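You operate a simulated robot arm through the tools that you are given. There is no shell and no other tool. Be economical: measure what you need, move in short steps, check, and stop when the job is done.

Carry out the task below with a simulated robot arm. There is one attempt and no reset: what you move stays moved.

TASK
Put things in order on the desk top. At the end: the green brush stands where the red wedge stood; the beige cork cap stands on top of the white bulb; the grey block stands where the green brush stood; the red wedge is in the black letter tray; whatever was shut is shut again. Leave all else as you found it, and nothing knocked over.

The check looks at the end state, three seconds after you hand in, the way a careful person would. Anything else that was tipped, shoved, dropped, spilled or broken makes it a failure.

THE ROBOT
A 7-joint arm with a two-finger parallel gripper, fixed in place. Base frame: the origin is at the foot of the arm, x ahead of it, y to its left, z up; the work surface is at about z = 0.76. Lengths are in m, angles in rad, forces in N, time in s.
With the tool pointing down near the work surface it reaches from about 0.2 to 0.68 m from the base axis. Its first joint turns from -1.152 to 1.152 rad. Payload 2.4 kg.
The tool frame sits at the grasp point between the pads (the TCP): z along the fingers, y along the line on which they close. The tips reach 0.03 m beyond it. Largest opening 0.094 m; finger width 0.028, thickness 0.01; the body of the gripper, 0.05 by 0.096 m, starts 0.055 m behind the TCP.
Orientation is that of the tool frame in the base frame, as a unit quaternion [x, y, z, w]. With the fingers straight down and closing along the base's y, the tool's x points along the base's -x, its y along +y and its z along -z.

THE INTERFACE
- The arm moves only by the tool step_arm. Its argument "increments" is a list of rows, each a list of 7 numbers: the turn, a rotation vector about the base's x, y, z in rad, then the shift along the base's x, y, z in m, then the closure, from 0 (fully open) to 1 (shut). In form: [[wx, wy, wz, tx, ty, tz, gripper], ...]. A call has 1 to 10 rows; each row shifts and turns the commanded pose from where the row before left it. Each row takes 0.2 s and may step no farther than 0.05 m and 0.15 rad from the row before; otherwise, or with a gripper value out of range, the whole call is refused. A pose out of reach is approached as far as the arm can. The call stops where the force on the tool passes 40 N (or 10 N more than at its start, if that is more) or the arm is blocked; 0.2 s more then pass. The fingers move at their own pace (about 0.153 m/s each) and stop on an object; they squeeze with about 40 N. The grip force told is the motor's: it shows also when the fingers shut on nothing. Time passes only in rows, and 0.2 s behind the last, so rows that do not move let the fingers close. The reply holds the time, the measured pose of the TCP, the force on the tool along the base axes, the opening and the grip force, in the units named above and with some noise.
- Cameras (640 x 400 px; columns grow to the right, rows downward): "scene" is fixed at [0.0348, 0.497, 1.4341]; the picture's right is [-0.64, -0.77, 0.00], its down [-0.58, 0.48, -0.66] and it looks along [0.51, -0.42, -0.75] (base axes); focal length 338 px, centre (320, 200). "wrist" rides on the gripper at [-0.037, 0, -0.058] in the tool frame; the picture's right is [0.00, -1.00, 0.00], its down [0.97, 0.00, -0.24] and it looks along [0.24, 0.00, 0.97] (tool axes); focal length 218 px, centre (320, 200).
- snapshot(camera): a new picture of that camera. The clock stands still meanwhile.
- point_at(camera, pixels): for up to 12 pixels [column, row] of the newest picture of that camera ("zoom" is the newest enlarged one), the place [x, y, z] in the base frame of the surface seen there, good to about 0.002 m, but the place of the scene camera against the robot may be out by one fixed shift of up to 0.018 m in any direction. The clock stands still meanwhile.
- zoom(camera, box): a new picture of the part [left, top, right, bottom] of that camera's present view, enlarged. The clock stands still meanwhile.
- sign_off(): hands the job in; it is judged then, once.

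Work in short steps. Measure before you move; look again where a grasp or a placing could have gone wrong, and mend it. You have 80 turns and 38 pictures in all, those below and enlarged ones among them. Open the gripper and draw the arm clear of the work before you hand the job in, unless the task says otherwise; then end with one line.

The tools are called as a command line: name --pt "numbers of a row" for each row, then --argument value for the rest, lists and objects as JSON in quotes. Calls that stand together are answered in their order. step_arm: Moves the arm, as the interface text tells. Its arguments: {"type":"object","properties":{"increments":{"type":"array"}},"required":["increments"]} The other tools are called the same way: snapshot (camera) takes a picture; point_at (camera, pixels) gives the place of the surface under pixels of a picture; zoom (camera, box) takes an enlarged picture of a part of a camera's view; sign_off () hands the job in.

At the start:

```text
time: 0.0
tcp_pos: [0.3128, 0.0673, 1.0955]
tcp_rot: [0.0, 1.0, 0.0, -0.001]
ft_force: [0.0, -0.3, -0.5]
finger_gap: 0.0939
gripper_force: 0.1
```

scene: 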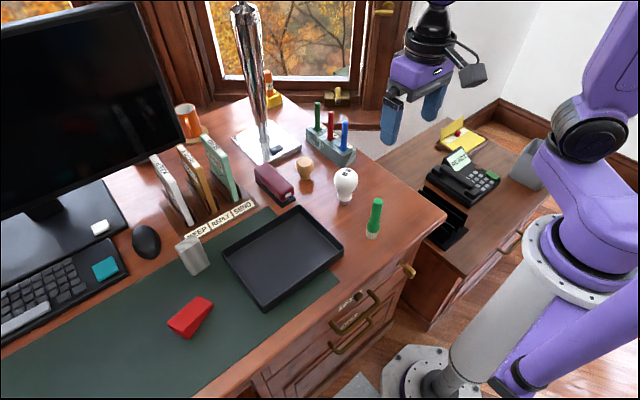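
wrist: 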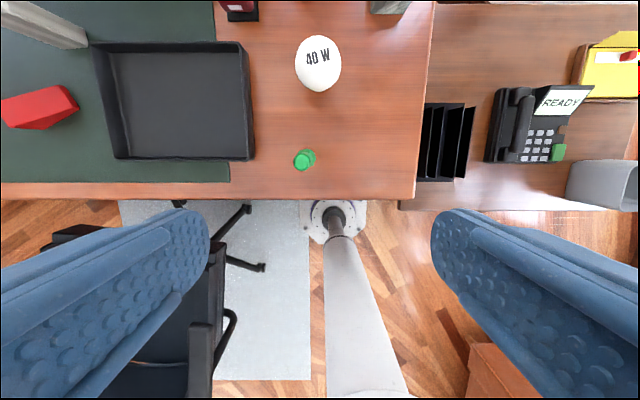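

The pictures show the wedge near scene (190,317), grey block (191,256), brush (375,218), bulb (345,185), cork (305,167) and tray (283,255). I'll enlarge the work area to measure them.

zoom --camera "scene" --box '[150, 130, 410, 350]'

point_at --camera "wrist" --pixels '[[302, 162], [311, 155], [318, 65], [40, 105], [75, 105], [5, 110], [30, 127], [60, 20], [175, 100], [252, 155], [116, 155], [300, 180]]'

point_at --camera "scene" --pixels '[[377, 203], [372, 235], [346, 173], [345, 200], [305, 160], [305, 178], [190, 242], [195, 272], [190, 312], [210, 302], [182, 335], [283, 260]]'

```text
1.82 times, centred on (280, 240) of scene
```

zoom: 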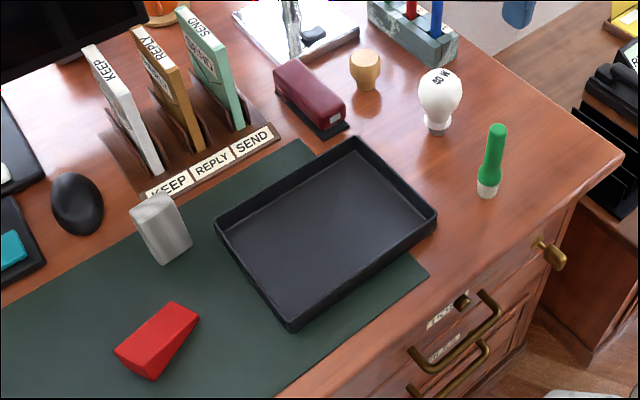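

```text
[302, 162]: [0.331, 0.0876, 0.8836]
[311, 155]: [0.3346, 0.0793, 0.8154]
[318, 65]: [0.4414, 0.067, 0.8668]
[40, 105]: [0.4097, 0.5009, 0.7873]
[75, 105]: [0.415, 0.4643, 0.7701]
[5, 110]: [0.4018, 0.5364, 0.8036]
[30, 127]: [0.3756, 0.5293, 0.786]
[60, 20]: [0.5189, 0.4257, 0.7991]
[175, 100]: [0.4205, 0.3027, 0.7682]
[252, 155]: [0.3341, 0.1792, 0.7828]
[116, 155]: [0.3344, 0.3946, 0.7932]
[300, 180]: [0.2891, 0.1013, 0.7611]
```

```text
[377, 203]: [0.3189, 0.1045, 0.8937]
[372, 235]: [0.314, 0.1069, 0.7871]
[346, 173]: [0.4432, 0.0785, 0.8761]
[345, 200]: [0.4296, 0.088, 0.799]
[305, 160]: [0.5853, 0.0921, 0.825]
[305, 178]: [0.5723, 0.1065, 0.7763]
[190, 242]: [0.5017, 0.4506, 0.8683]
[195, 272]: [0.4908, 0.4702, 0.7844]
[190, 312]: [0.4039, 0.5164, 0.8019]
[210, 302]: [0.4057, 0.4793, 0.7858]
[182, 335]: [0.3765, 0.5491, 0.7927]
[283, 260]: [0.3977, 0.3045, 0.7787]
```

The scene camera seems shifted by about (-0.012, +0.016, +0.01) against the wrist camera. I'll carry the gripper over the wedge/block region at height for accurate wrist views.

step_arm --pt "0 0 0 0.008 0.045 -0.01 0" --pt "0 0 0 0.008 0.045 -0.01 0" --pt "0 0 0 0.008 0.045 -0.01 0" --pt "0 0 0 0.008 0.045 -0.01 0" --pt "0 0 0 0.008 0.045 -0.01 0" --pt "0 0 0 0.008 0.045 -0.01 0" --pt "0 0 0 0.008 0.045 -0.01 0" --pt "0 0 0 0.008 0.045 -0.01 0" --pt "0 0 0 0.008 0.03 -0.01 0" --pt "0 0 0 0 0 0 0"

snapshot --camera "wrist"

point_at --camera "scene" --pixels '[[182, 138], [50, 185], [120, 120], [160, 160], [192, 150], [217, 140], [265, 100], [245, 20]]'

```text
time: 2.2
tcp_pos: [0.3846, 0.4568, 1.0072]
tcp_rot: [0.0, 1.0, 0.001, 0.0]
ft_force: [-0.1, 0.3, -0.3]
finger_gap: 0.0941
gripper_force: 0.1
```

```text
34 pictures are left
```

wrist: 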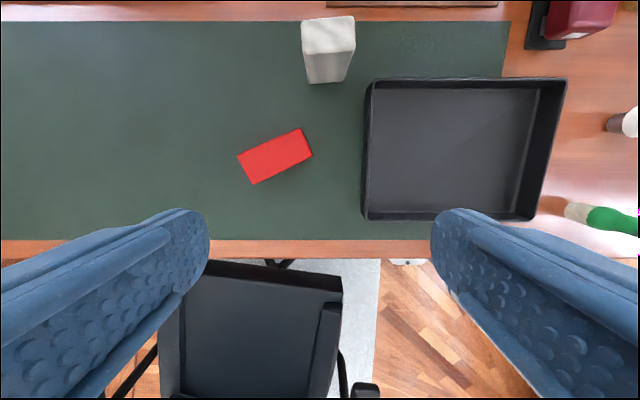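

```text
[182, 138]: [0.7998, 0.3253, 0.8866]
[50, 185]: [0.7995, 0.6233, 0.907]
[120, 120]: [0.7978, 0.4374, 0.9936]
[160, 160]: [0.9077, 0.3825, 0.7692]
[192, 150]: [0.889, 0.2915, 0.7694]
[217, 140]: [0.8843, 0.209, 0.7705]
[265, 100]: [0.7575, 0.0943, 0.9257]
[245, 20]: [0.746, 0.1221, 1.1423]
```

The wedge is at (275,156) and the block at (328,50) in the wrist view; I'll enlarge to get exact corners.

zoom --camera "wrist" --box '[220, 0, 380, 200]'

point_at --camera "wrist" --pixels '[[239, 156], [301, 130], [310, 154], [254, 182], [275, 156], [303, 19], [353, 17], [354, 50], [348, 80], [309, 82], [304, 53], [328, 67]]'

```text
2.00 times, centred on (300, 100) of wrist
```

zoom: 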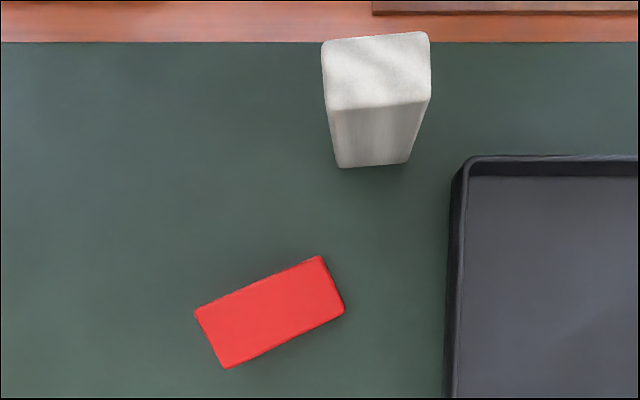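

```text
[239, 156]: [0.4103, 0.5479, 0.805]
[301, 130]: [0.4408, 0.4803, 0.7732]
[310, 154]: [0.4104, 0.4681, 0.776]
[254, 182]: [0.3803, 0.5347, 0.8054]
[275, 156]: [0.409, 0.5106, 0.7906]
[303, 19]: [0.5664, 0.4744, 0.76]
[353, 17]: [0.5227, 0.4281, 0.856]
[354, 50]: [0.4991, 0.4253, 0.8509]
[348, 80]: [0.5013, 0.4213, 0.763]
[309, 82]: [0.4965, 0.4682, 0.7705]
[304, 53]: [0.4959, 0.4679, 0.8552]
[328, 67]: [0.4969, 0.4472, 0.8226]
```

Wedge corners give centre (0.4105, 0.508), long axis 24.5° off y, width 0.033, high end toward +y. I turn the tool by -65.5° so the fingers close across its width, and come above a point slightly toward the high end.

step_arm --pt "0 0 -0.143 0.0026 0.0078 -0.012 0.2" --pt "0 0 -0.143 0.0026 0.0078 -0.012 0.2" --pt "0 0 -0.143 0.0026 0.0078 -0.012 0.2" --pt "0 0 -0.143 0.0026 0.0078 -0.012 0.2" --pt "0 0 -0.143 0.0026 0.0078 -0.012 0.2" --pt "0 0 -0.143 0.0026 0.0078 -0.012 0.2" --pt "0 0 -0.143 0.0026 0.0078 -0.012 0.2" --pt "0 0 -0.142 0.0022 0.0076 -0.012 0.2" --pt "0 0 0 0 0 0 0.2"

snapshot --camera "wrist"

```text
time: 4.2
tcp_pos: [0.405, 0.5202, 0.9077]
tcp_rot: [0.542, 0.841, 0.0, 0.0]
ft_force: [0.1, 0.7, 0.3]
finger_gap: 0.075
gripper_force: 0.1
```

```text
32 pictures are left
```

wrist: 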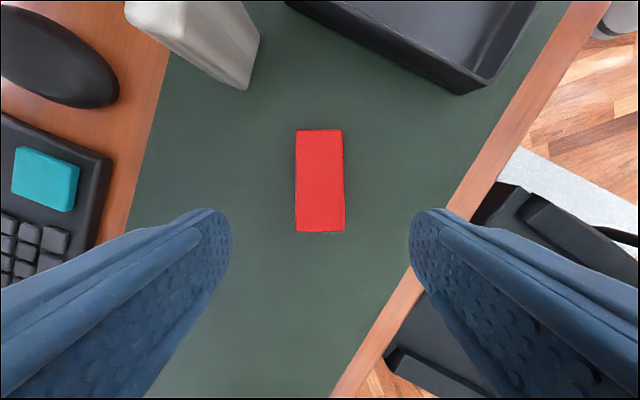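

The wedge now sits square and centred at column 320. I check its corners from here, then descend.

point_at --camera "wrist" --pixels '[[298, 133], [341, 132], [342, 229], [299, 229], [320, 180]]'

step_arm --pt "0 0 0 0 0 -0.03 0.2" --pt "0 0 0 0 0 -0.03 0.2" --pt "0 0 0 0 0 -0.03 0.2" --pt "0 0 0 0 -0.001 -0.02 0.2" --pt "0 0 0 0 0 0 0.2"

```text
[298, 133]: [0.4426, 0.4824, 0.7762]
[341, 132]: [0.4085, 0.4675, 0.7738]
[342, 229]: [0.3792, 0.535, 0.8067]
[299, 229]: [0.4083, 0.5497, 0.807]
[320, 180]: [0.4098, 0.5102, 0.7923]
```

```text
time: 5.4
tcp_pos: [0.4048, 0.5194, 0.7998]
tcp_rot: [0.541, 0.841, 0.0, -0.001]
ft_force: [0.0, 0.5, -0.6]
finger_gap: 0.0755
gripper_force: 0.0
```

Centre confirmed at (0.410, 0.509). TCP is at grasp height, so I close and lift.

step_arm --pt "0 0 0 0 0 0 1" --pt "0 0 0 0 0 0 1" --pt "0 0 0 0 0 0 1" --pt "0 0 0 0 0 0.02 1" --pt "0 0 0 0 0 0.03 1" --pt "0 0 0 0 0 0.03 1"

snapshot --camera "wrist"

```text
time: 6.8
tcp_pos: [0.4047, 0.5196, 0.8789]
tcp_rot: [0.541, 0.841, -0.002, -0.001]
ft_force: [0.1, 0.5, -1.0]
finger_gap: 0.0434
gripper_force: 40.4
```

```text
31 pictures are left
```

wrist: 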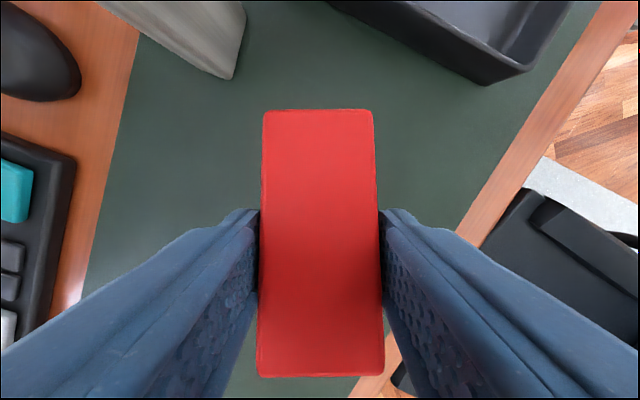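

The wedge is held firmly (gap 0.043). I carry it over the tray centre near (0.415, 0.29).

step_arm --pt "0 0 0 0 0 0.03 1" --pt "0 0 0 0.002 -0.046 0 1" --pt "0 0 0 0.002 -0.046 0 1" --pt "0 0 0 0.002 -0.046 0 1" --pt "0 0 0 0.002 -0.046 0 1" --pt "0 0 0 0.002 -0.046 0 1" --pt "0 0 0 0 0 0 1"

snapshot --camera "wrist"

snapshot --camera "scene"

```text
time: 8.4
tcp_pos: [0.4142, 0.2882, 0.9087]
tcp_rot: [0.541, 0.841, 0.0, 0.001]
ft_force: [-0.4, 0.6, -0.7]
finger_gap: 0.0435
gripper_force: 39.5
```

```text
30 pictures are left
```

wrist: 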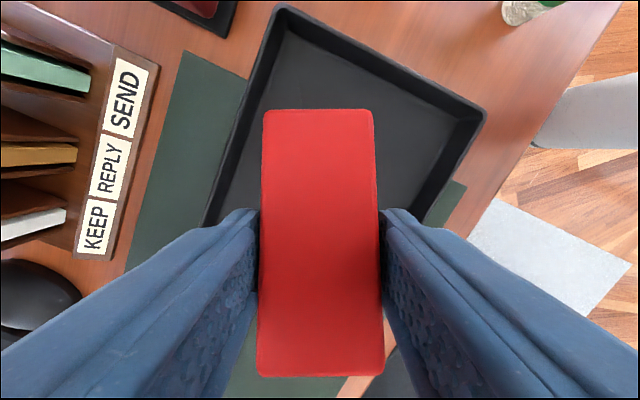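

```text
29 pictures are left
```

scene: 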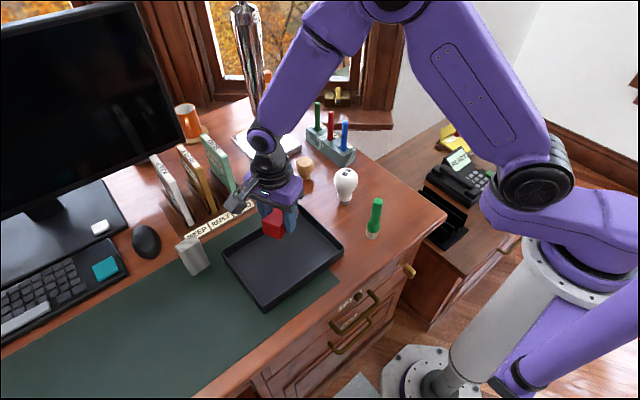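

Over the tray. I lower until just above its floor, release by a small opening, and rise.

step_arm --pt "0 0 0 0 0 -0.03 1" --pt "0 0 0 0 0 -0.03 1" --pt "0 0 0 0 0 -0.02 1" --pt "0 0 0 0 0 -0.012 1" --pt "0 0 0 0 0 -0.006 1"

```text
time: 9.6
tcp_pos: [0.4154, 0.2891, 0.8106]
tcp_rot: [0.541, 0.841, -0.001, 0.0]
ft_force: [0.0, -0.5, -1.3]
finger_gap: 0.0433
gripper_force: 40.1
```

No contact at 0.8106; I go 3 mm lower, then release and rise.

step_arm --pt "0 0 0 0 0 -0.002 1" --pt "0 0 0 0 0 -0.002 1"

step_arm --pt "0 0 0 0 0 0 0.3" --pt "0 0 0 0 0 0 0.3" --pt "0 0 0 0 0 0.03 0.3" --pt "0 0 0 0 0 0.04 0.3" --pt "0 0 0 0 0 0.04 0.3" --pt "0 0 0 0 0 0.04 0.3"

snapshot --camera "wrist"

```text
time: 10.2
tcp_pos: [0.4151, 0.2894, 0.8062]
tcp_rot: [0.541, 0.841, 0.0, 0.0]
ft_force: [0.6, -0.3, -1.3]
finger_gap: 0.0434
gripper_force: 40.1
```

```text
time: 11.6
tcp_pos: [0.4143, 0.2896, 0.9569]
tcp_rot: [0.541, 0.841, -0.001, -0.001]
ft_force: [0.8, -0.9, 0.0]
finger_gap: 0.0658
gripper_force: 0.0
```

```text
28 pictures are left
```

wrist: 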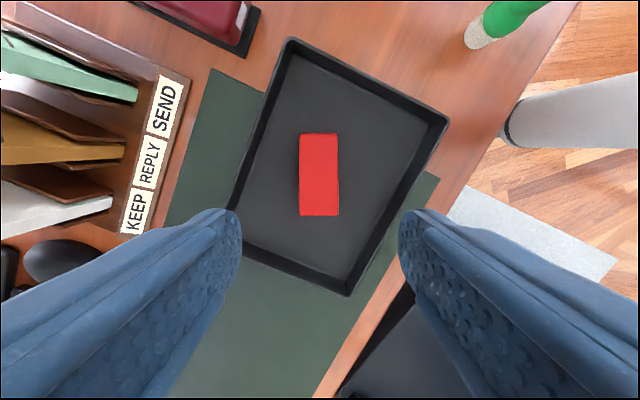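

The wedge lies in the tray. I turn back and move to above the brush for a close view.

step_arm --pt "0 0 0.143 -0.013 -0.025 0.008 0.1" --pt "0 0 0.143 -0.013 -0.025 0.008 0.1" --pt "0 0 0.143 -0.013 -0.025 0.008 0.1" --pt "0 0 0.143 -0.013 -0.025 0.008 0.1" --pt "0 0 0.143 -0.013 -0.025 0.008 0.1" --pt "0 0 0.143 -0.013 -0.025 0.008 0.1" --pt "0 0 0.143 -0.013 -0.025 0.008 0.1" --pt "0 0 0.142 -0.011 -0.027 0.008 0.1" --pt "0 0 0 0 0 0 0.1"

snapshot --camera "wrist"

```text
time: 13.6
tcp_pos: [0.3111, 0.0869, 1.0215]
tcp_rot: [0.0, 1.0, 0.0, 0.0]
ft_force: [0.2, 0.1, 0.1]
finger_gap: 0.0846
gripper_force: 0.2
```

```text
27 pictures are left
```

wrist: 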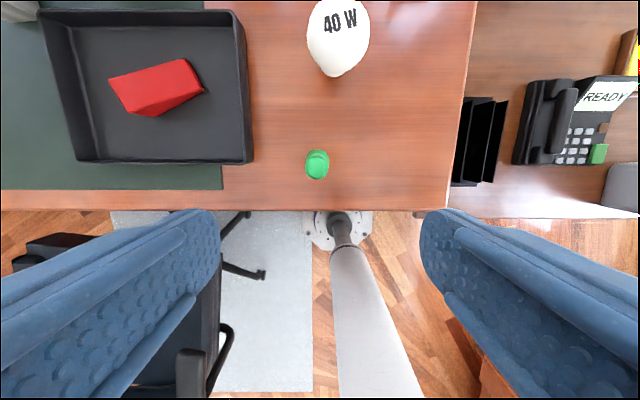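

The brush top shows at (317,164), seen nearly end-on. I measure its edges.

point_at --camera "wrist" --pixels '[[317, 160], [308, 165], [325, 165], [317, 152], [317, 176], [310, 174], [318, 190], [338, 40], [313, 35], [365, 35], [338, 70]]'

zoom --camera "scene" --box '[325, 160, 415, 250]'

point_at --camera "scene" --pixels '[[368, 230], [373, 238], [379, 233], [374, 215], [377, 200]]'

```text
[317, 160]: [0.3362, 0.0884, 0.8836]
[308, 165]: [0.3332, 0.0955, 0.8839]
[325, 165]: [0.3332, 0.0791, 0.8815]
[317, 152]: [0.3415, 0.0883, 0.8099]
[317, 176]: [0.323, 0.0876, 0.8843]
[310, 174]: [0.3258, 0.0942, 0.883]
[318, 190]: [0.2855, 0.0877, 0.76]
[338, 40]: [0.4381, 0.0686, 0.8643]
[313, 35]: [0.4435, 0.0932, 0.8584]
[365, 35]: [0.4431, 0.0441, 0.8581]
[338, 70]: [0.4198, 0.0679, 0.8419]
```

```text
4.44 times, centred on (370, 205) of scene
```

zoom: 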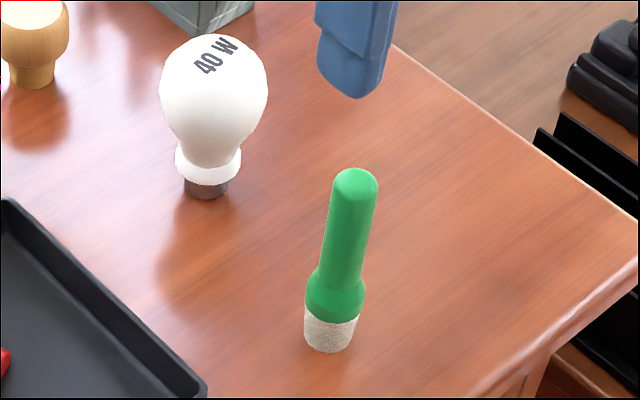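

```text
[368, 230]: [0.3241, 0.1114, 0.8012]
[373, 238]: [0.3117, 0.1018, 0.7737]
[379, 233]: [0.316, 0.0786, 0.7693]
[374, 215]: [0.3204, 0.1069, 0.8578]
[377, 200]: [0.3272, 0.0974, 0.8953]
```

Brush axis at about (0.332, 0.088), handle z 0.80–0.884. I descend to TCP z 0.845 around the handle.

step_arm --pt "0 0 0 0.011 0.001 -0.04 0.1" --pt "0 0 0 0.01 0 -0.04 0.1" --pt "0 0 0 0 0 -0.04 0.2" --pt "0 0 0 0 0 -0.04 0.4" --pt "0 0 0 0 0 -0.016 0.5" --pt "0 0 0 0 0 0 0.5"

snapshot --camera "wrist"

```text
time: 15.0
tcp_pos: [0.3344, 0.0883, 0.8451]
tcp_rot: [0.0, 1.0, 0.0, 0.0]
ft_force: [-0.6, 0.4, -1.5]
finger_gap: 0.0469
gripper_force: 0.0
```

```text
25 pictures are left
```

wrist: 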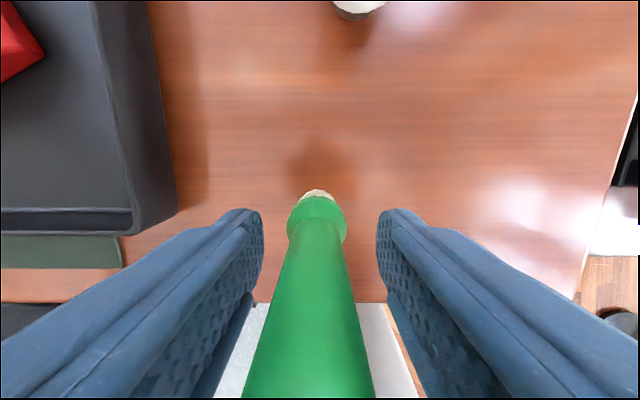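

The handle lies between the pads, near centre. I close and lift.

step_arm --pt "0 0 0 0 0 0 1" --pt "0 0 0 0 0 0 1" --pt "0 0 0 0 0 0 1" --pt "0 0 0 0 0 0.03 1" --pt "0 0 0 0 0 0.04 1" --pt "0 0 0 0 0 0.04 1" --pt "0 0 0 0 0 0.04 1"

snapshot --camera "scene"

```text
time: 16.6
tcp_pos: [0.3341, 0.0891, 0.9956]
tcp_rot: [-0.001, 1.0, 0.0, 0.0]
ft_force: [0.1, -0.2, -0.4]
finger_gap: 0.0207
gripper_force: 39.6
```

```text
24 pictures are left
```

scene: 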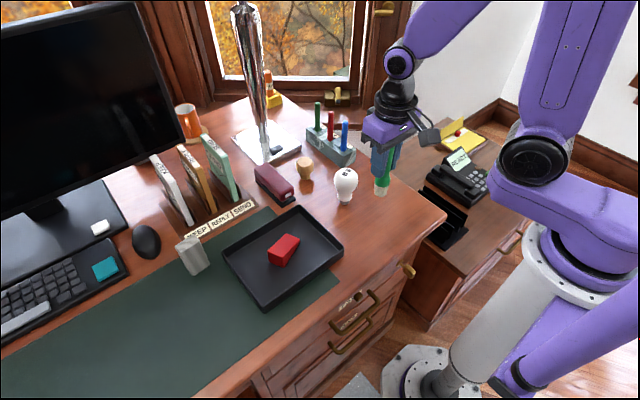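

The brush is held upright (gap 0.0207). I carry it to above the wedge's old place.

step_arm --pt "0 0 0 0.0085 0.0467 0 1" --pt "0 0 0 0.0085 0.0467 0 1" --pt "0 0 0 0.0085 0.0467 0 1" --pt "0 0 0 0.0085 0.0467 0 1" --pt "0 0 0 0.0085 0.0467 0 1" --pt "0 0 0 0.0085 0.0467 0 1" --pt "0 0 0 0.0085 0.0467 0 1" --pt "0 0 0 0.0085 0.0467 0 1" --pt "0 0 0 0.0085 0.0467 0 1" --pt "0 0 0 0 0 0 1"

step_arm --pt "0 0 0 0 0 -0.04 1" --pt "0 0 0 0 0 -0.04 1" --pt "0 0 0 0 0 -0.04 1" --pt "0 0 0 0 0 -0.02 1" --pt "0 0 0 0 0 0 1"

snapshot --camera "wrist"

```text
time: 18.8
tcp_pos: [0.4108, 0.5084, 0.9953]
tcp_rot: [-0.001, 1.0, 0.0, -0.001]
ft_force: [0.1, 0.1, -0.7]
finger_gap: 0.0208
gripper_force: 40.0
```

```text
time: 20.0
tcp_pos: [0.4107, 0.5072, 0.8542]
tcp_rot: [0.0, 1.0, 0.0, 0.0]
ft_force: [-0.6, -0.1, -0.4]
finger_gap: 0.0206
gripper_force: 39.8
```

```text
23 pictures are left
```

wrist: 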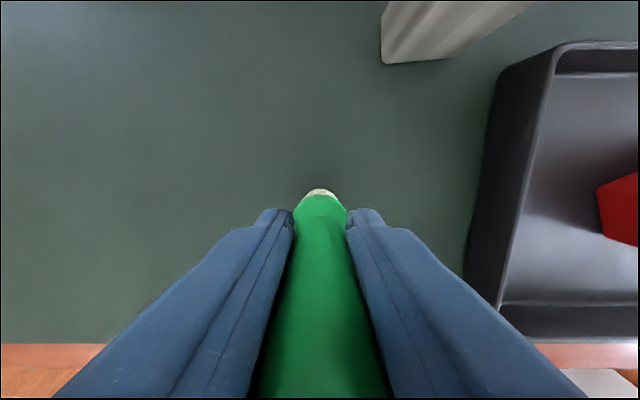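

The brush is about 9 mm above the mat. I lower slowly to contact.

step_arm --pt "0 0 0 0 0.001 -0.005 1" --pt "0 0 0 0 0 -0.002 1" --pt "0 0 0 0 0 0 1"

```text
time: 20.8
tcp_pos: [0.4106, 0.5096, 0.8482]
tcp_rot: [-0.001, 1.0, 0.0, -0.001]
ft_force: [-1.0, -0.7, 0.3]
finger_gap: 0.0207
gripper_force: 40.3
```

step_arm --pt "0 0 0 0 0 -0.0015 1" --pt "0 0 0 0 0 0 1"

```text
time: 21.4
tcp_pos: [0.4108, 0.5092, 0.8469]
tcp_rot: [0.001, 1.0, 0.0, 0.0]
ft_force: [-2.8, -2.6, 9.9]
finger_gap: 0.0208
gripper_force: 39.9
```

Upward force of about 10 N at z 0.8469 shows the brush touches the mat. I release evenly and rise.

step_arm --pt "0 0 0 0 0 0.0005 0.5" --pt "0 0 0 0 0 0 0.3" --pt "0 0 0 0 0 0 0.3" --pt "0 0 0 0 0 0.04 0.3" --pt "0 0 0 0 0 0.04 0.3" --pt "0 0 0 0 0 0.05 0.3" --pt "0 0 0 0 0 0.03 0.3"

snapshot --camera "wrist"

snapshot --camera "scene"

```text
time: 23.0
tcp_pos: [0.4117, 0.5087, 1.0071]
tcp_rot: [0.0, 1.0, 0.0, 0.0]
ft_force: [-0.3, 0.3, -0.3]
finger_gap: 0.0659
gripper_force: 0.0
```

```text
22 pictures are left
```

wrist: 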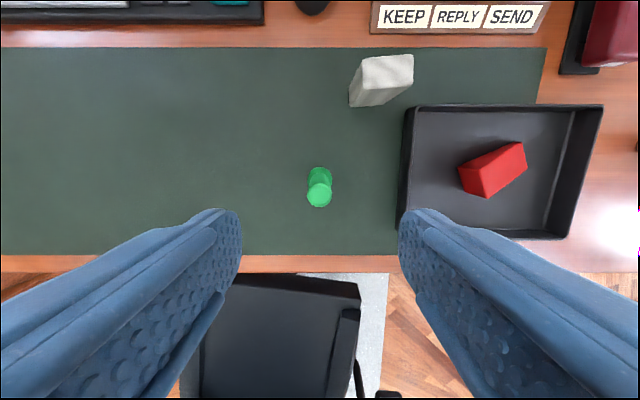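

```text
21 pictures are left
```

scene: 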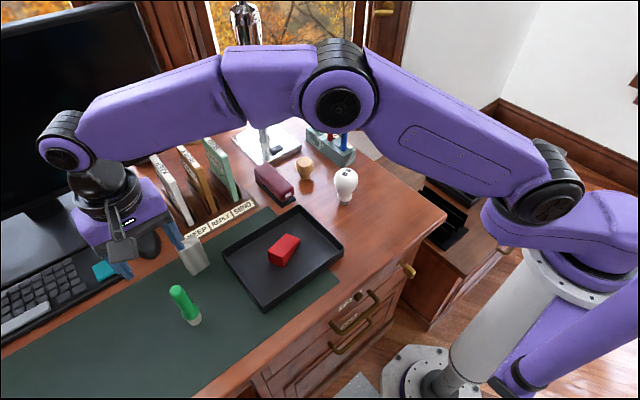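

The brush stands on the mat. Now I measure the block's top face at wrist (385,75).

zoom --camera "wrist" --box '[330, 40, 430, 120]'

point_at --camera "wrist" --pixels '[[364, 61], [411, 57], [411, 81], [361, 87], [387, 70], [382, 103], [351, 104], [408, 85]]'

point_at --camera "wrist" --pixels '[[319, 196], [310, 196], [329, 196], [319, 185], [319, 206], [319, 170]]'

```text
5.00 times, centred on (380, 80) of wrist
```

zoom: 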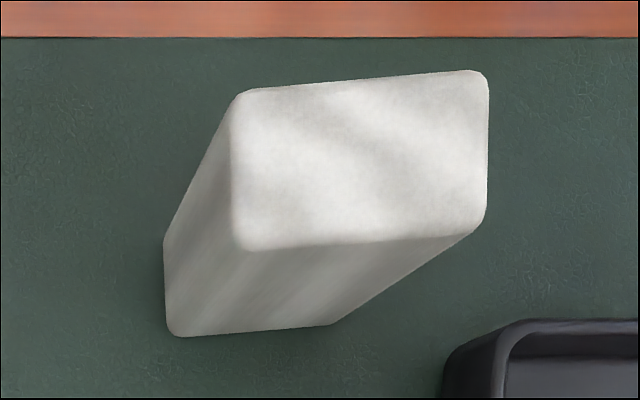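

```text
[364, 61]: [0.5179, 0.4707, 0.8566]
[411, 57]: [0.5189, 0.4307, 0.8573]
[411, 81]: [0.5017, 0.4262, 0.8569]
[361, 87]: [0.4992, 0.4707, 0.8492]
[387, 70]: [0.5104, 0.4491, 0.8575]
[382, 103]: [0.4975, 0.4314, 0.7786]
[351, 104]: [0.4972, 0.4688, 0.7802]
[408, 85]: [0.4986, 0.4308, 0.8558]
```

```text
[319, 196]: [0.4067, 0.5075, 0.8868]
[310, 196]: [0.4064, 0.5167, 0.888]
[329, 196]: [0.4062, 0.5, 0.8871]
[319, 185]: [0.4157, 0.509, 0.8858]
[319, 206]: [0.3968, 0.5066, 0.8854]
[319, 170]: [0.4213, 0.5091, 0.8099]
```

Brush stands at (0.407, 0.508). Block centre (0.510, 0.449), yaw about +5°, width 0.045 along y, near the reach limit. I check the letter holder's front and then approach above the block.

point_at --camera "wrist" --pixels '[[405, 30], [405, 5], [515, 28], [315, 5], [590, 60]]'

step_arm --pt "0 0 0.0425 0.033 -0.02 0 0.1" --pt "0 0 0.0425 0.033 -0.02 0 0.1" --pt "0 0 0 0.031 -0.02 -0.02 0.1" --pt "0 0 0 0 0 -0.04 0.1" --pt "0 0 0 0 0 -0.02 0.1" --pt "0 0 0 0 0 0 0.1"

snapshot --camera "wrist"

```text
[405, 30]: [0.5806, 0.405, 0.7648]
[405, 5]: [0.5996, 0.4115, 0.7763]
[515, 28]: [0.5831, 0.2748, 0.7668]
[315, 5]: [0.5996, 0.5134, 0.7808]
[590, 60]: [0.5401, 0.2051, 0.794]
```

```text
time: 24.4
tcp_pos: [0.5066, 0.4492, 0.9259]
tcp_rot: [-0.043, 0.999, 0.0, 0.0]
ft_force: [0.1, 0.4, 0.2]
finger_gap: 0.0845
gripper_force: 0.1
```

```text
19 pictures are left
```

wrist: 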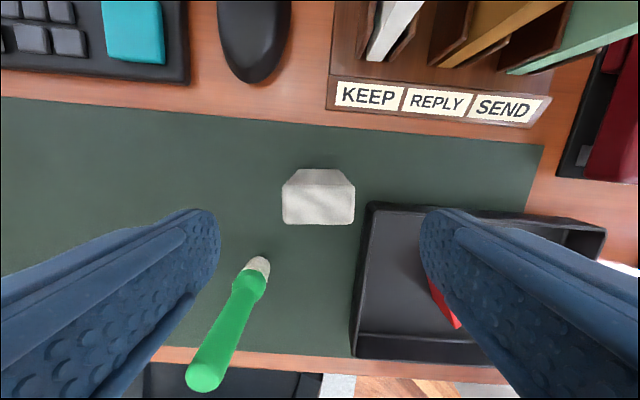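

The block appears square to the pads, top face (283–355, 185–224). I verify its centre.

point_at --camera "wrist" --pixels '[[286, 205], [351, 205], [319, 188], [319, 205], [319, 221], [365, 215], [362, 300]]'

```text
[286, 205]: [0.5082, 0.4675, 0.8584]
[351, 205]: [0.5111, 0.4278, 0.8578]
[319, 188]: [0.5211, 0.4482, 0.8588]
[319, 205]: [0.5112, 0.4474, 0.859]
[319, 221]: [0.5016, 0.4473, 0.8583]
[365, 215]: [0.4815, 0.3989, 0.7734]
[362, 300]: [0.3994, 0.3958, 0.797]
```

Centre is (0.5105, 0.448). I descend to TCP z about 0.822.

step_arm --pt "0 0 0 0.003 -0.001 -0.04 0.1" --pt "0 0 0 0 0 -0.04 0.2" --pt "0 0 0 0 0 -0.024 0.25" --pt "0 0 0 0 0 0 0.25"

snapshot --camera "wrist"

```text
time: 25.4
tcp_pos: [0.5116, 0.4492, 0.8219]
tcp_rot: [-0.043, 0.999, 0.0, 0.001]
ft_force: [0.6, 0.3, -0.1]
finger_gap: 0.0707
gripper_force: 0.1
```

```text
18 pictures are left
```

wrist: 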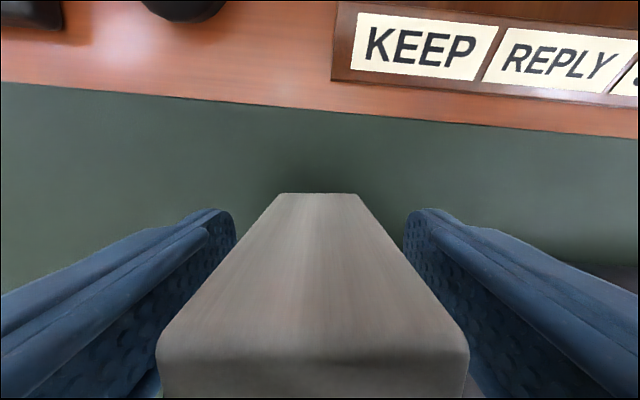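

The block is between the pads with room on both sides. I close and lift.

step_arm --pt "0 0 0 0 0 0 1" --pt "0 0 0 0 0 0 1" --pt "0 0 0 0 0 0 1" --pt "0 0 0 0 0 0.02 1" --pt "0 0 0 0 0 0.04 1" --pt "0 0 0 0 0 0.04 1" --pt "0 0 0 0 0 0.04 1" --pt "0 0 0 0 0 0.03 1" --pt "0 0 0 0 0 0 1"

snapshot --camera "scene"

```text
time: 27.4
tcp_pos: [0.5103, 0.4494, 0.994]
tcp_rot: [-0.043, 0.999, 0.0, 0.0]
ft_force: [-0.2, 1.0, 0.4]
finger_gap: 0.0485
gripper_force: 40.4
```

```text
17 pictures are left
```

scene: 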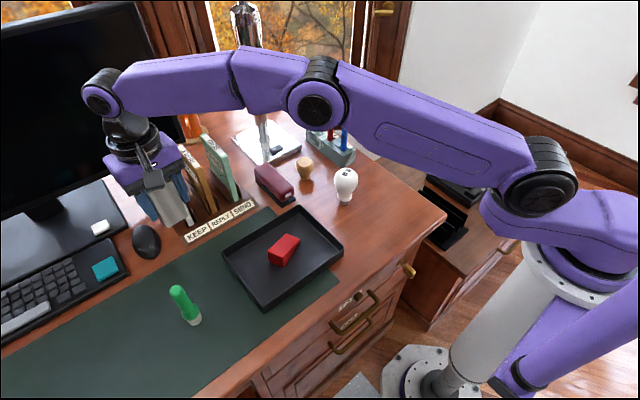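

The block is held clear. I carry it to above the brush's old place (0.332, 0.088).

step_arm --pt "0 0 0 -0.0198 -0.0401 0 1" --pt "0 0 0 -0.0198 -0.0401 0 1" --pt "0 0 0 -0.0198 -0.0401 0 1" --pt "0 0 0 -0.0198 -0.0401 0 1" --pt "0 0 0 -0.0198 -0.0401 0 1" --pt "0 0 0 -0.0198 -0.0401 0 1" --pt "0 0 0 -0.0198 -0.0401 0 1" --pt "0 0 -0.0425 -0.0198 -0.0401 0 1" --pt "0 0 -0.0425 -0.0198 -0.0401 0 1" --pt "0 0 0 0 0 0 1"

step_arm --pt "0 0 0 0 0 -0.04 1" --pt "0 0 0 0 0 -0.04 1" --pt "0 0 0 0 0 -0.04 1" --pt "0 0 0 0 0 -0.04 1" --pt "0 0 0 0 0 -0.006 1" --pt "0 0 0 0 0 0 1"

```text
time: 29.6
tcp_pos: [0.3314, 0.088, 0.9936]
tcp_rot: [0.0, 1.0, 0.001, -0.001]
ft_force: [0.0, -0.4, 0.3]
finger_gap: 0.0485
gripper_force: 39.8
```

```text
time: 31.0
tcp_pos: [0.3315, 0.0868, 0.8269]
tcp_rot: [0.0, 1.0, -0.001, 0.0]
ft_force: [-0.2, 0.4, -1.2]
finger_gap: 0.0485
gripper_force: 40.2
```

No contact yet at 0.827 (grasp height was 0.822). I lower in small steps to contact.

step_arm --pt "0 0 0 0 0.001 -0.003 1" --pt "0 0 0 0 0 -0.001 1" --pt "0 0 0 0 0 0 1"

```text
time: 31.8
tcp_pos: [0.3321, 0.0886, 0.8231]
tcp_rot: [-0.001, 1.0, 0.0, 0.0]
ft_force: [0.6, 0.7, -1.1]
finger_gap: 0.0484
gripper_force: 40.3
```

step_arm --pt "0 0 0 0 0 -0.0015 1" --pt "0 0 0 0 0 0 1"

```text
time: 32.4
tcp_pos: [0.3319, 0.0891, 0.8219]
tcp_rot: [0.001, 1.0, 0.0, 0.0]
ft_force: [0.3, -0.6, -0.2]
finger_gap: 0.0483
gripper_force: 40.6
```

Still free; another 1.5 mm.

step_arm --pt "0 0 0 0 0 -0.0015 1" --pt "0 0 0 0 0 0 1"

```text
time: 33.0
tcp_pos: [0.3328, 0.0895, 0.8206]
tcp_rot: [0.0, 1.0, 0.0, 0.0]
ft_force: [0.2, -0.1, -1.0]
finger_gap: 0.0486
gripper_force: 39.9
```

Still no load (the mat was about 2 mm thick); one more millimetre.

step_arm --pt "0 0 0 0 0 -0.001 1" --pt "0 0 0 0 0 0 1"

```text
time: 33.6
tcp_pos: [0.3325, 0.0882, 0.8189]
tcp_rot: [0.001, 1.0, 0.0, 0.0]
ft_force: [-1.2, 0.0, -0.5]
finger_gap: 0.0485
gripper_force: 40.2
```

step_arm --pt "0 0 0 0 0 -0.001 1" --pt "0 0 0 0 0 0 1"

zoom --camera "scene" --box '[325, 160, 425, 250]'

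```text
time: 34.2
tcp_pos: [0.3324, 0.0887, 0.8196]
tcp_rot: [0.0, 1.0, 0.0, 0.001]
ft_force: [-1.1, -0.6, 36.2]
finger_gap: 0.0483
gripper_force: 40.2
```

```text
4.44 times, centred on (375, 205) of scene
```

zoom: 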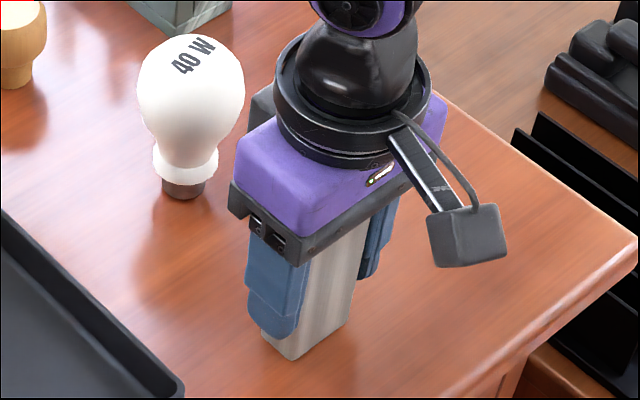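

The block now rests on the desk (36 N). I ease up 0.5 mm, release, and rise.

step_arm --pt "0 0 0 0 0 0.0006 1" --pt "0 0 0 0 0 0 0.2" --pt "0 0 0 0 0 0 0.2" --pt "0 0 0 0 0 0.04 0.2" --pt "0 0 0 0 0 0.04 0.2" --pt "0 0 0 0 0 0.05 0.2" --pt "0 0 0 0 0 0.05 0.2"

step_arm --pt "0 0 0 0.04 0 0 0.2" --pt "0 0 0 0.04 0 0 0.2" --pt "0 0 0 0.04 0 0 0.2" --pt "0 0 0 0.04 0 0 0.2" --pt "0 0 0 0.03 -0.01 0 0.2" --pt "0 0 0 0 0 0 0.2"

snapshot --camera "wrist"

```text
time: 35.8
tcp_pos: [0.3322, 0.0867, 1.0008]
tcp_rot: [0.0, 1.0, 0.0, 0.0]
ft_force: [0.0, -0.1, 0.7]
finger_gap: 0.0753
gripper_force: 0.0
```

```text
time: 37.2
tcp_pos: [0.5246, 0.0764, 0.9992]
tcp_rot: [0.0, 1.0, 0.0, 0.0]
ft_force: [0.4, 0.4, 0.3]
finger_gap: 0.0752
gripper_force: 0.1
```

```text
15 pictures are left
```

wrist: 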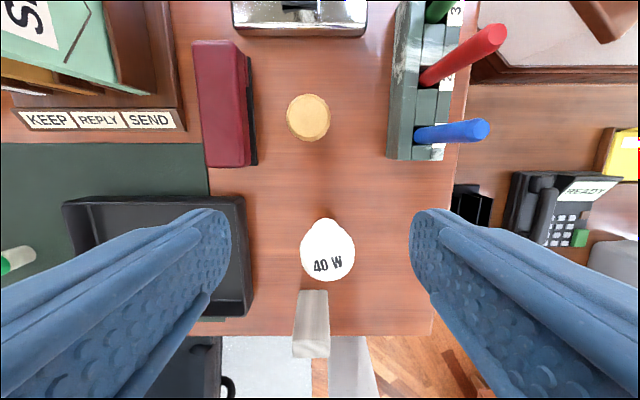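

The block stands. The cork top is at (308,118), between stapler and pen stand; I measure them and the bulb top.

point_at --camera "wrist" --pixels '[[308, 113], [290, 113], [327, 113], [308, 97], [308, 129], [310, 139], [248, 60], [256, 150], [390, 60], [390, 155], [430, 140], [300, 30]]'

point_at --camera "wrist" --pixels '[[327, 240], [327, 255], [302, 250], [352, 250], [327, 278], [327, 225], [312, 297], [312, 325], [312, 340], [295, 350], [328, 350]]'

zoom --camera "scene" --box '[280, 140, 380, 220]'

```text
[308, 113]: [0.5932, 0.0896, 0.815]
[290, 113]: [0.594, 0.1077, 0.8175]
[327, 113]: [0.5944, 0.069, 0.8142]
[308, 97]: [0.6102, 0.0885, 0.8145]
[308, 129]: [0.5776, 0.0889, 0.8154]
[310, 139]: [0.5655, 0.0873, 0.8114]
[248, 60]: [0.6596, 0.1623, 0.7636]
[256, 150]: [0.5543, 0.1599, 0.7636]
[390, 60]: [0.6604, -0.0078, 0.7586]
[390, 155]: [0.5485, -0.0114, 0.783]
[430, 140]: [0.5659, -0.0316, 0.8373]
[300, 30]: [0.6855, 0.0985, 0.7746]
```

```text
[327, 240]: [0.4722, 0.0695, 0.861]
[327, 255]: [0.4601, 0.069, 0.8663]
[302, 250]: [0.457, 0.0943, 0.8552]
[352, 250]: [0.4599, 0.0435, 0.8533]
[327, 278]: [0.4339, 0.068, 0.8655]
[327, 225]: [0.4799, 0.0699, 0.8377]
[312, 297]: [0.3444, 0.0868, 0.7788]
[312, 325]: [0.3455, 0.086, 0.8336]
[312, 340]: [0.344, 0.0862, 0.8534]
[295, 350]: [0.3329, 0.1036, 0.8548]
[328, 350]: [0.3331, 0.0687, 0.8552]
```

```text
5.00 times, centred on (330, 180) of scene
```

zoom: 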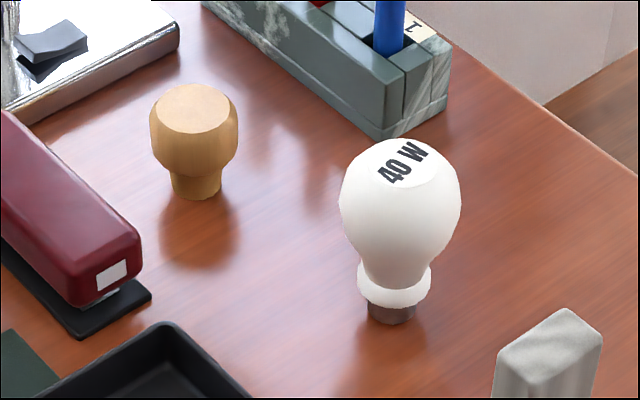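

Cork centre (0.594, 0.0885), top z 0.815; stapler edge y 0.16 and pen stand y -0.01 leave room. Bulb has a flat top at about z 0.867. I come above the cork.

step_arm --pt "0 0 0 0.035 0.006 0 0.2" --pt "0 0 0 0.0345 0.006 -0.03 0.2" --pt "0 0 0 0 0 -0.04 0.2" --pt "0 0 0 0 0 -0.04 0.2" --pt "0 0 0 0 0 0 0.2"

snapshot --camera "wrist"

```text
time: 38.4
tcp_pos: [0.5916, 0.0909, 0.8883]
tcp_rot: [0.0, 1.0, -0.001, 0.0]
ft_force: [-0.5, 1.1, -0.2]
finger_gap: 0.0754
gripper_force: 0.1
```

```text
13 pictures are left
```

wrist: 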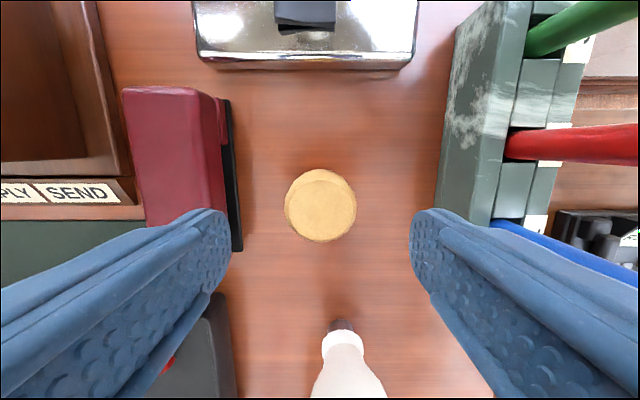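

Cork at (321,205) is centred between the fingers. I check its edges and the stapler's side, before descending.

point_at --camera "wrist" --pixels '[[292, 208], [353, 208], [322, 183], [322, 236], [287, 200], [355, 200], [215, 190], [225, 120], [238, 200], [440, 190]]'

```text
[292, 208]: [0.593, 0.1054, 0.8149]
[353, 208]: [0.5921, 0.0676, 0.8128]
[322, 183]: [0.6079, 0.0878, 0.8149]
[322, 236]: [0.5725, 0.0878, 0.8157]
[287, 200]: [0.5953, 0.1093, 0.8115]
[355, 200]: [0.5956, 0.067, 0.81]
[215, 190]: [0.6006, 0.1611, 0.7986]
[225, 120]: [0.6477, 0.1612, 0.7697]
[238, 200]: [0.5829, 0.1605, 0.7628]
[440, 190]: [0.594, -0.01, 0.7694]
```

Centre (0.592, 0.088). I shift y by -3 mm, narrow the fingers and descend to z 0.80.

step_arm --pt "0 0 0 0 -0.0025 0 0.35" --pt "0 0 0 0.0005 0 -0.04 0.35" --pt "0 0 0 0 0 -0.03 0.35" --pt "0 0 0 0 0 -0.018 0.35" --pt "0 0 0 0 0 0 0.35"

step_arm --pt "0 0 0 0 0 0 0.6" --pt "0 0 0 0 0 0 1" --pt "0 0 0 0 0 0 1" --pt "0 0 0 0 0 0.03 1" --pt "0 0 0 0 0 0.04 1" --pt "0 0 0 0 0 0.04 1" --pt "0 0 0 0 0 0.04 1" --pt "0 0 0 0 0 0 1"

zoom --camera "scene" --box '[260, 100, 380, 210]'

```text
time: 39.6
tcp_pos: [0.5939, 0.0867, 0.8008]
tcp_rot: [0.0, 1.0, 0.0, 0.0]
ft_force: [-0.3, 0.1, 0.0]
finger_gap: 0.0611
gripper_force: 0.0
```

```text
time: 41.4
tcp_pos: [0.5914, 0.09, 0.9494]
tcp_rot: [-0.001, 1.0, 0.0, 0.0]
ft_force: [0.0, -0.5, 0.2]
finger_gap: 0.0465
gripper_force: 40.2
```

```text
3.64 times, centred on (320, 155) of scene
```

zoom: 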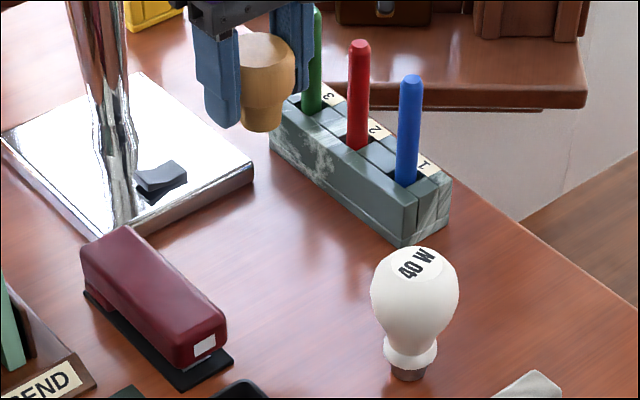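

Cork is held upright with its foot about 0.04 below the TCP. I pass above the bulb to x≈0.38 so the wrist camera looks down on the bulb's flat top.

step_arm --pt "0 0 0 0 0 0.03 1" --pt "0 0 0 -0.04 -0.004 0 1" --pt "0 0 0 -0.04 -0.004 0 1" --pt "0 0 0 -0.04 -0.004 0 1" --pt "0 0 0 -0.04 -0.004 0 1" --pt "0 0 0 -0.045 -0.004 0 1" --pt "0 0 0 0 0 0 1" --pt "0 0 0 0 0 0 1"

snapshot --camera "wrist"

```text
time: 43.2
tcp_pos: [0.387, 0.0681, 0.9818]
tcp_rot: [0.0, 1.0, -0.001, 0.0]
ft_force: [-0.5, 0.8, -0.3]
finger_gap: 0.0464
gripper_force: 40.0
```

```text
11 pictures are left
```

wrist: 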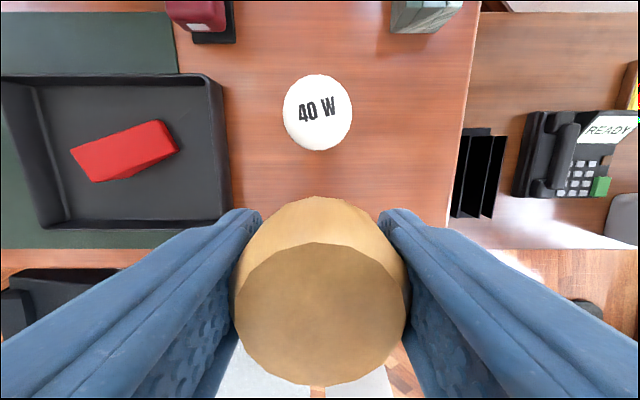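

Bulb outline spans cols 283–352, rows 74–151. I enlarge and measure rim points.

zoom --camera "wrist" --box '[268, 62, 368, 162]'

point_at --camera "wrist" --pixels '[[318, 80], [318, 88], [318, 96], [318, 104], [318, 112], [318, 120], [318, 128], [318, 136], [318, 144], [288, 112], [348, 112], [318, 148]]'

point_at --camera "wrist" --pixels '[[292, 112], [298, 112], [304, 112], [310, 112], [326, 112], [332, 112], [338, 112], [344, 112], [318, 77], [318, 74]]'

```text
4.00 times, centred on (318, 112) of wrist
```

zoom: 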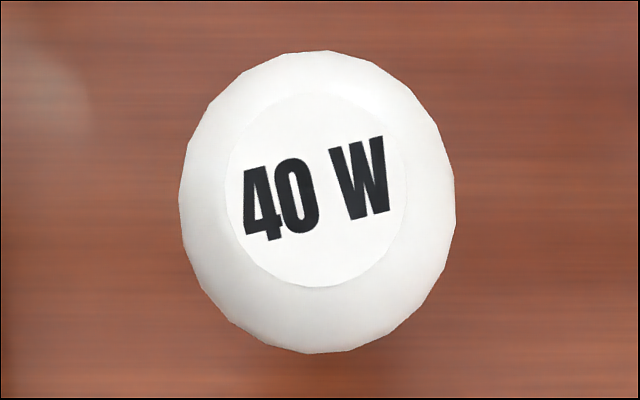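

```text
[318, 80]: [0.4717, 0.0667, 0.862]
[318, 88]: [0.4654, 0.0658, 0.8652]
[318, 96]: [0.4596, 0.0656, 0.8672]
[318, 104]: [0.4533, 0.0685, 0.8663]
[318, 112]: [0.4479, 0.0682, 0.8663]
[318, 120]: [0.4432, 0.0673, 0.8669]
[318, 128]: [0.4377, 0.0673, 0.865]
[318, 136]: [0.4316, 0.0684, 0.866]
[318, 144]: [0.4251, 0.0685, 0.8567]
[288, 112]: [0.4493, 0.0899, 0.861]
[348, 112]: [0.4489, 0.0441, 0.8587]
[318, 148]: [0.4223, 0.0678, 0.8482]
```

```text
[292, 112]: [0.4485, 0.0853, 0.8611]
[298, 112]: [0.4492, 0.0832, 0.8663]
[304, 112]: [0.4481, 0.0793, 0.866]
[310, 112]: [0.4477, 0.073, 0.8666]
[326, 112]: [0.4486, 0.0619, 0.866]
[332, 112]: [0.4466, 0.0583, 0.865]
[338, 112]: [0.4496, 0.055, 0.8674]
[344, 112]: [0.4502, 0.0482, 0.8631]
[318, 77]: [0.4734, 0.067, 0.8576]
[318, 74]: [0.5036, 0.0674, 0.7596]
```

The flat disc is centred at (317,109.5): (0.449, 0.0685), z 0.8665, 35 mm wide. I check the cork's place relative to the tool.

point_at --camera "wrist" --pixels '[[320, 247], [320, 382], [238, 312], [402, 312], [320, 312]]'

```text
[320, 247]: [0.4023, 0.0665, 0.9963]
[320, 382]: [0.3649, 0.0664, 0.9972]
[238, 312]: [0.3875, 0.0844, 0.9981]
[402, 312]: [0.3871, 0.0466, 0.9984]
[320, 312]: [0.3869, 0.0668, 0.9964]
```

Cork centre is about (0.384, 0.066), top z 0.997, so its foot is at 0.942. I need +0.065 x, +0.0025 y, then about 0.075 down; I stop 5 mm above.

step_arm --pt "0 0 0 0.035 0.0025 0 1" --pt "0 0 0 0.03 0 0 1" --pt "0 0 0 0 0 -0.03 1" --pt "0 0 0 0 0 -0.03 1" --pt "0 0 0 0 0 -0.01 1" --pt "0 0 0 0 0 0 1" --pt "0 0 0 0 0 0 1"

zoom --camera "scene" --box '[300, 130, 400, 220]'

```text
time: 44.8
tcp_pos: [0.4515, 0.0686, 0.9107]
tcp_rot: [-0.001, 1.0, 0.0, 0.0]
ft_force: [-0.2, 0.1, -0.3]
finger_gap: 0.0462
gripper_force: 39.8
```

```text
4.44 times, centred on (350, 175) of scene
```

zoom: 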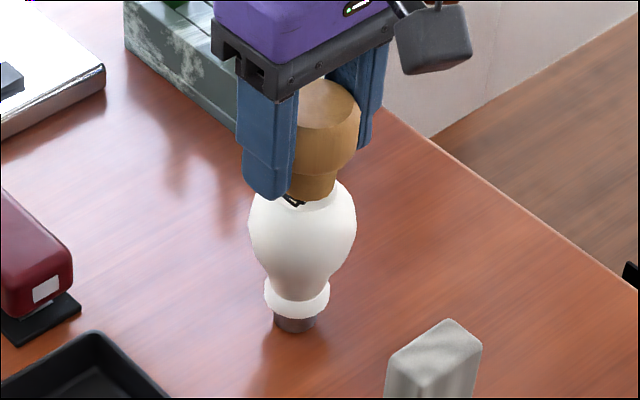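

The cork foot sits a few pixels right of the bulb axis (311 vs 306), roughly 3 mm toward -x,-y. I correct slightly and lower to near contact.

step_arm --pt "0 0 0 0.001 0.0015 -0.002 1" --pt "0 0 0 0 0 -0.0015 1" --pt "0 0 0 0 0 0 1"

```text
time: 45.6
tcp_pos: [0.4534, 0.0713, 0.9084]
tcp_rot: [0.0, 1.0, 0.0, 0.0]
ft_force: [-0.7, -0.1, -0.5]
finger_gap: 0.0465
gripper_force: 40.0
```

No contact yet; I lower in 1 mm steps.

step_arm --pt "0 0 0 0 0 -0.001 1" --pt "0 0 0 0 0 0 1"

```text
time: 46.2
tcp_pos: [0.4524, 0.0712, 0.9064]
tcp_rot: [0.0, 1.0, 0.0, 0.001]
ft_force: [0.1, 0.2, -0.7]
finger_gap: 0.0463
gripper_force: 40.0
```

step_arm --pt "0 0 0 0 0 -0.0007 1" --pt "0 0 0 0 0 0 1"

zoom --camera "scene" --box '[320, 150, 370, 210]'

```text
time: 46.8
tcp_pos: [0.4531, 0.071, 0.9053]
tcp_rot: [0.0, 1.0, -0.001, 0.001]
ft_force: [-0.3, -0.3, 5.3]
finger_gap: 0.0464
gripper_force: 40.2
```

```text
6.67 times, centred on (345, 180) of scene
```

zoom: 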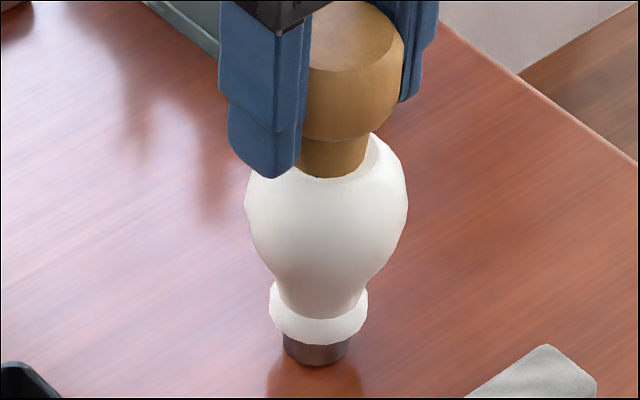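

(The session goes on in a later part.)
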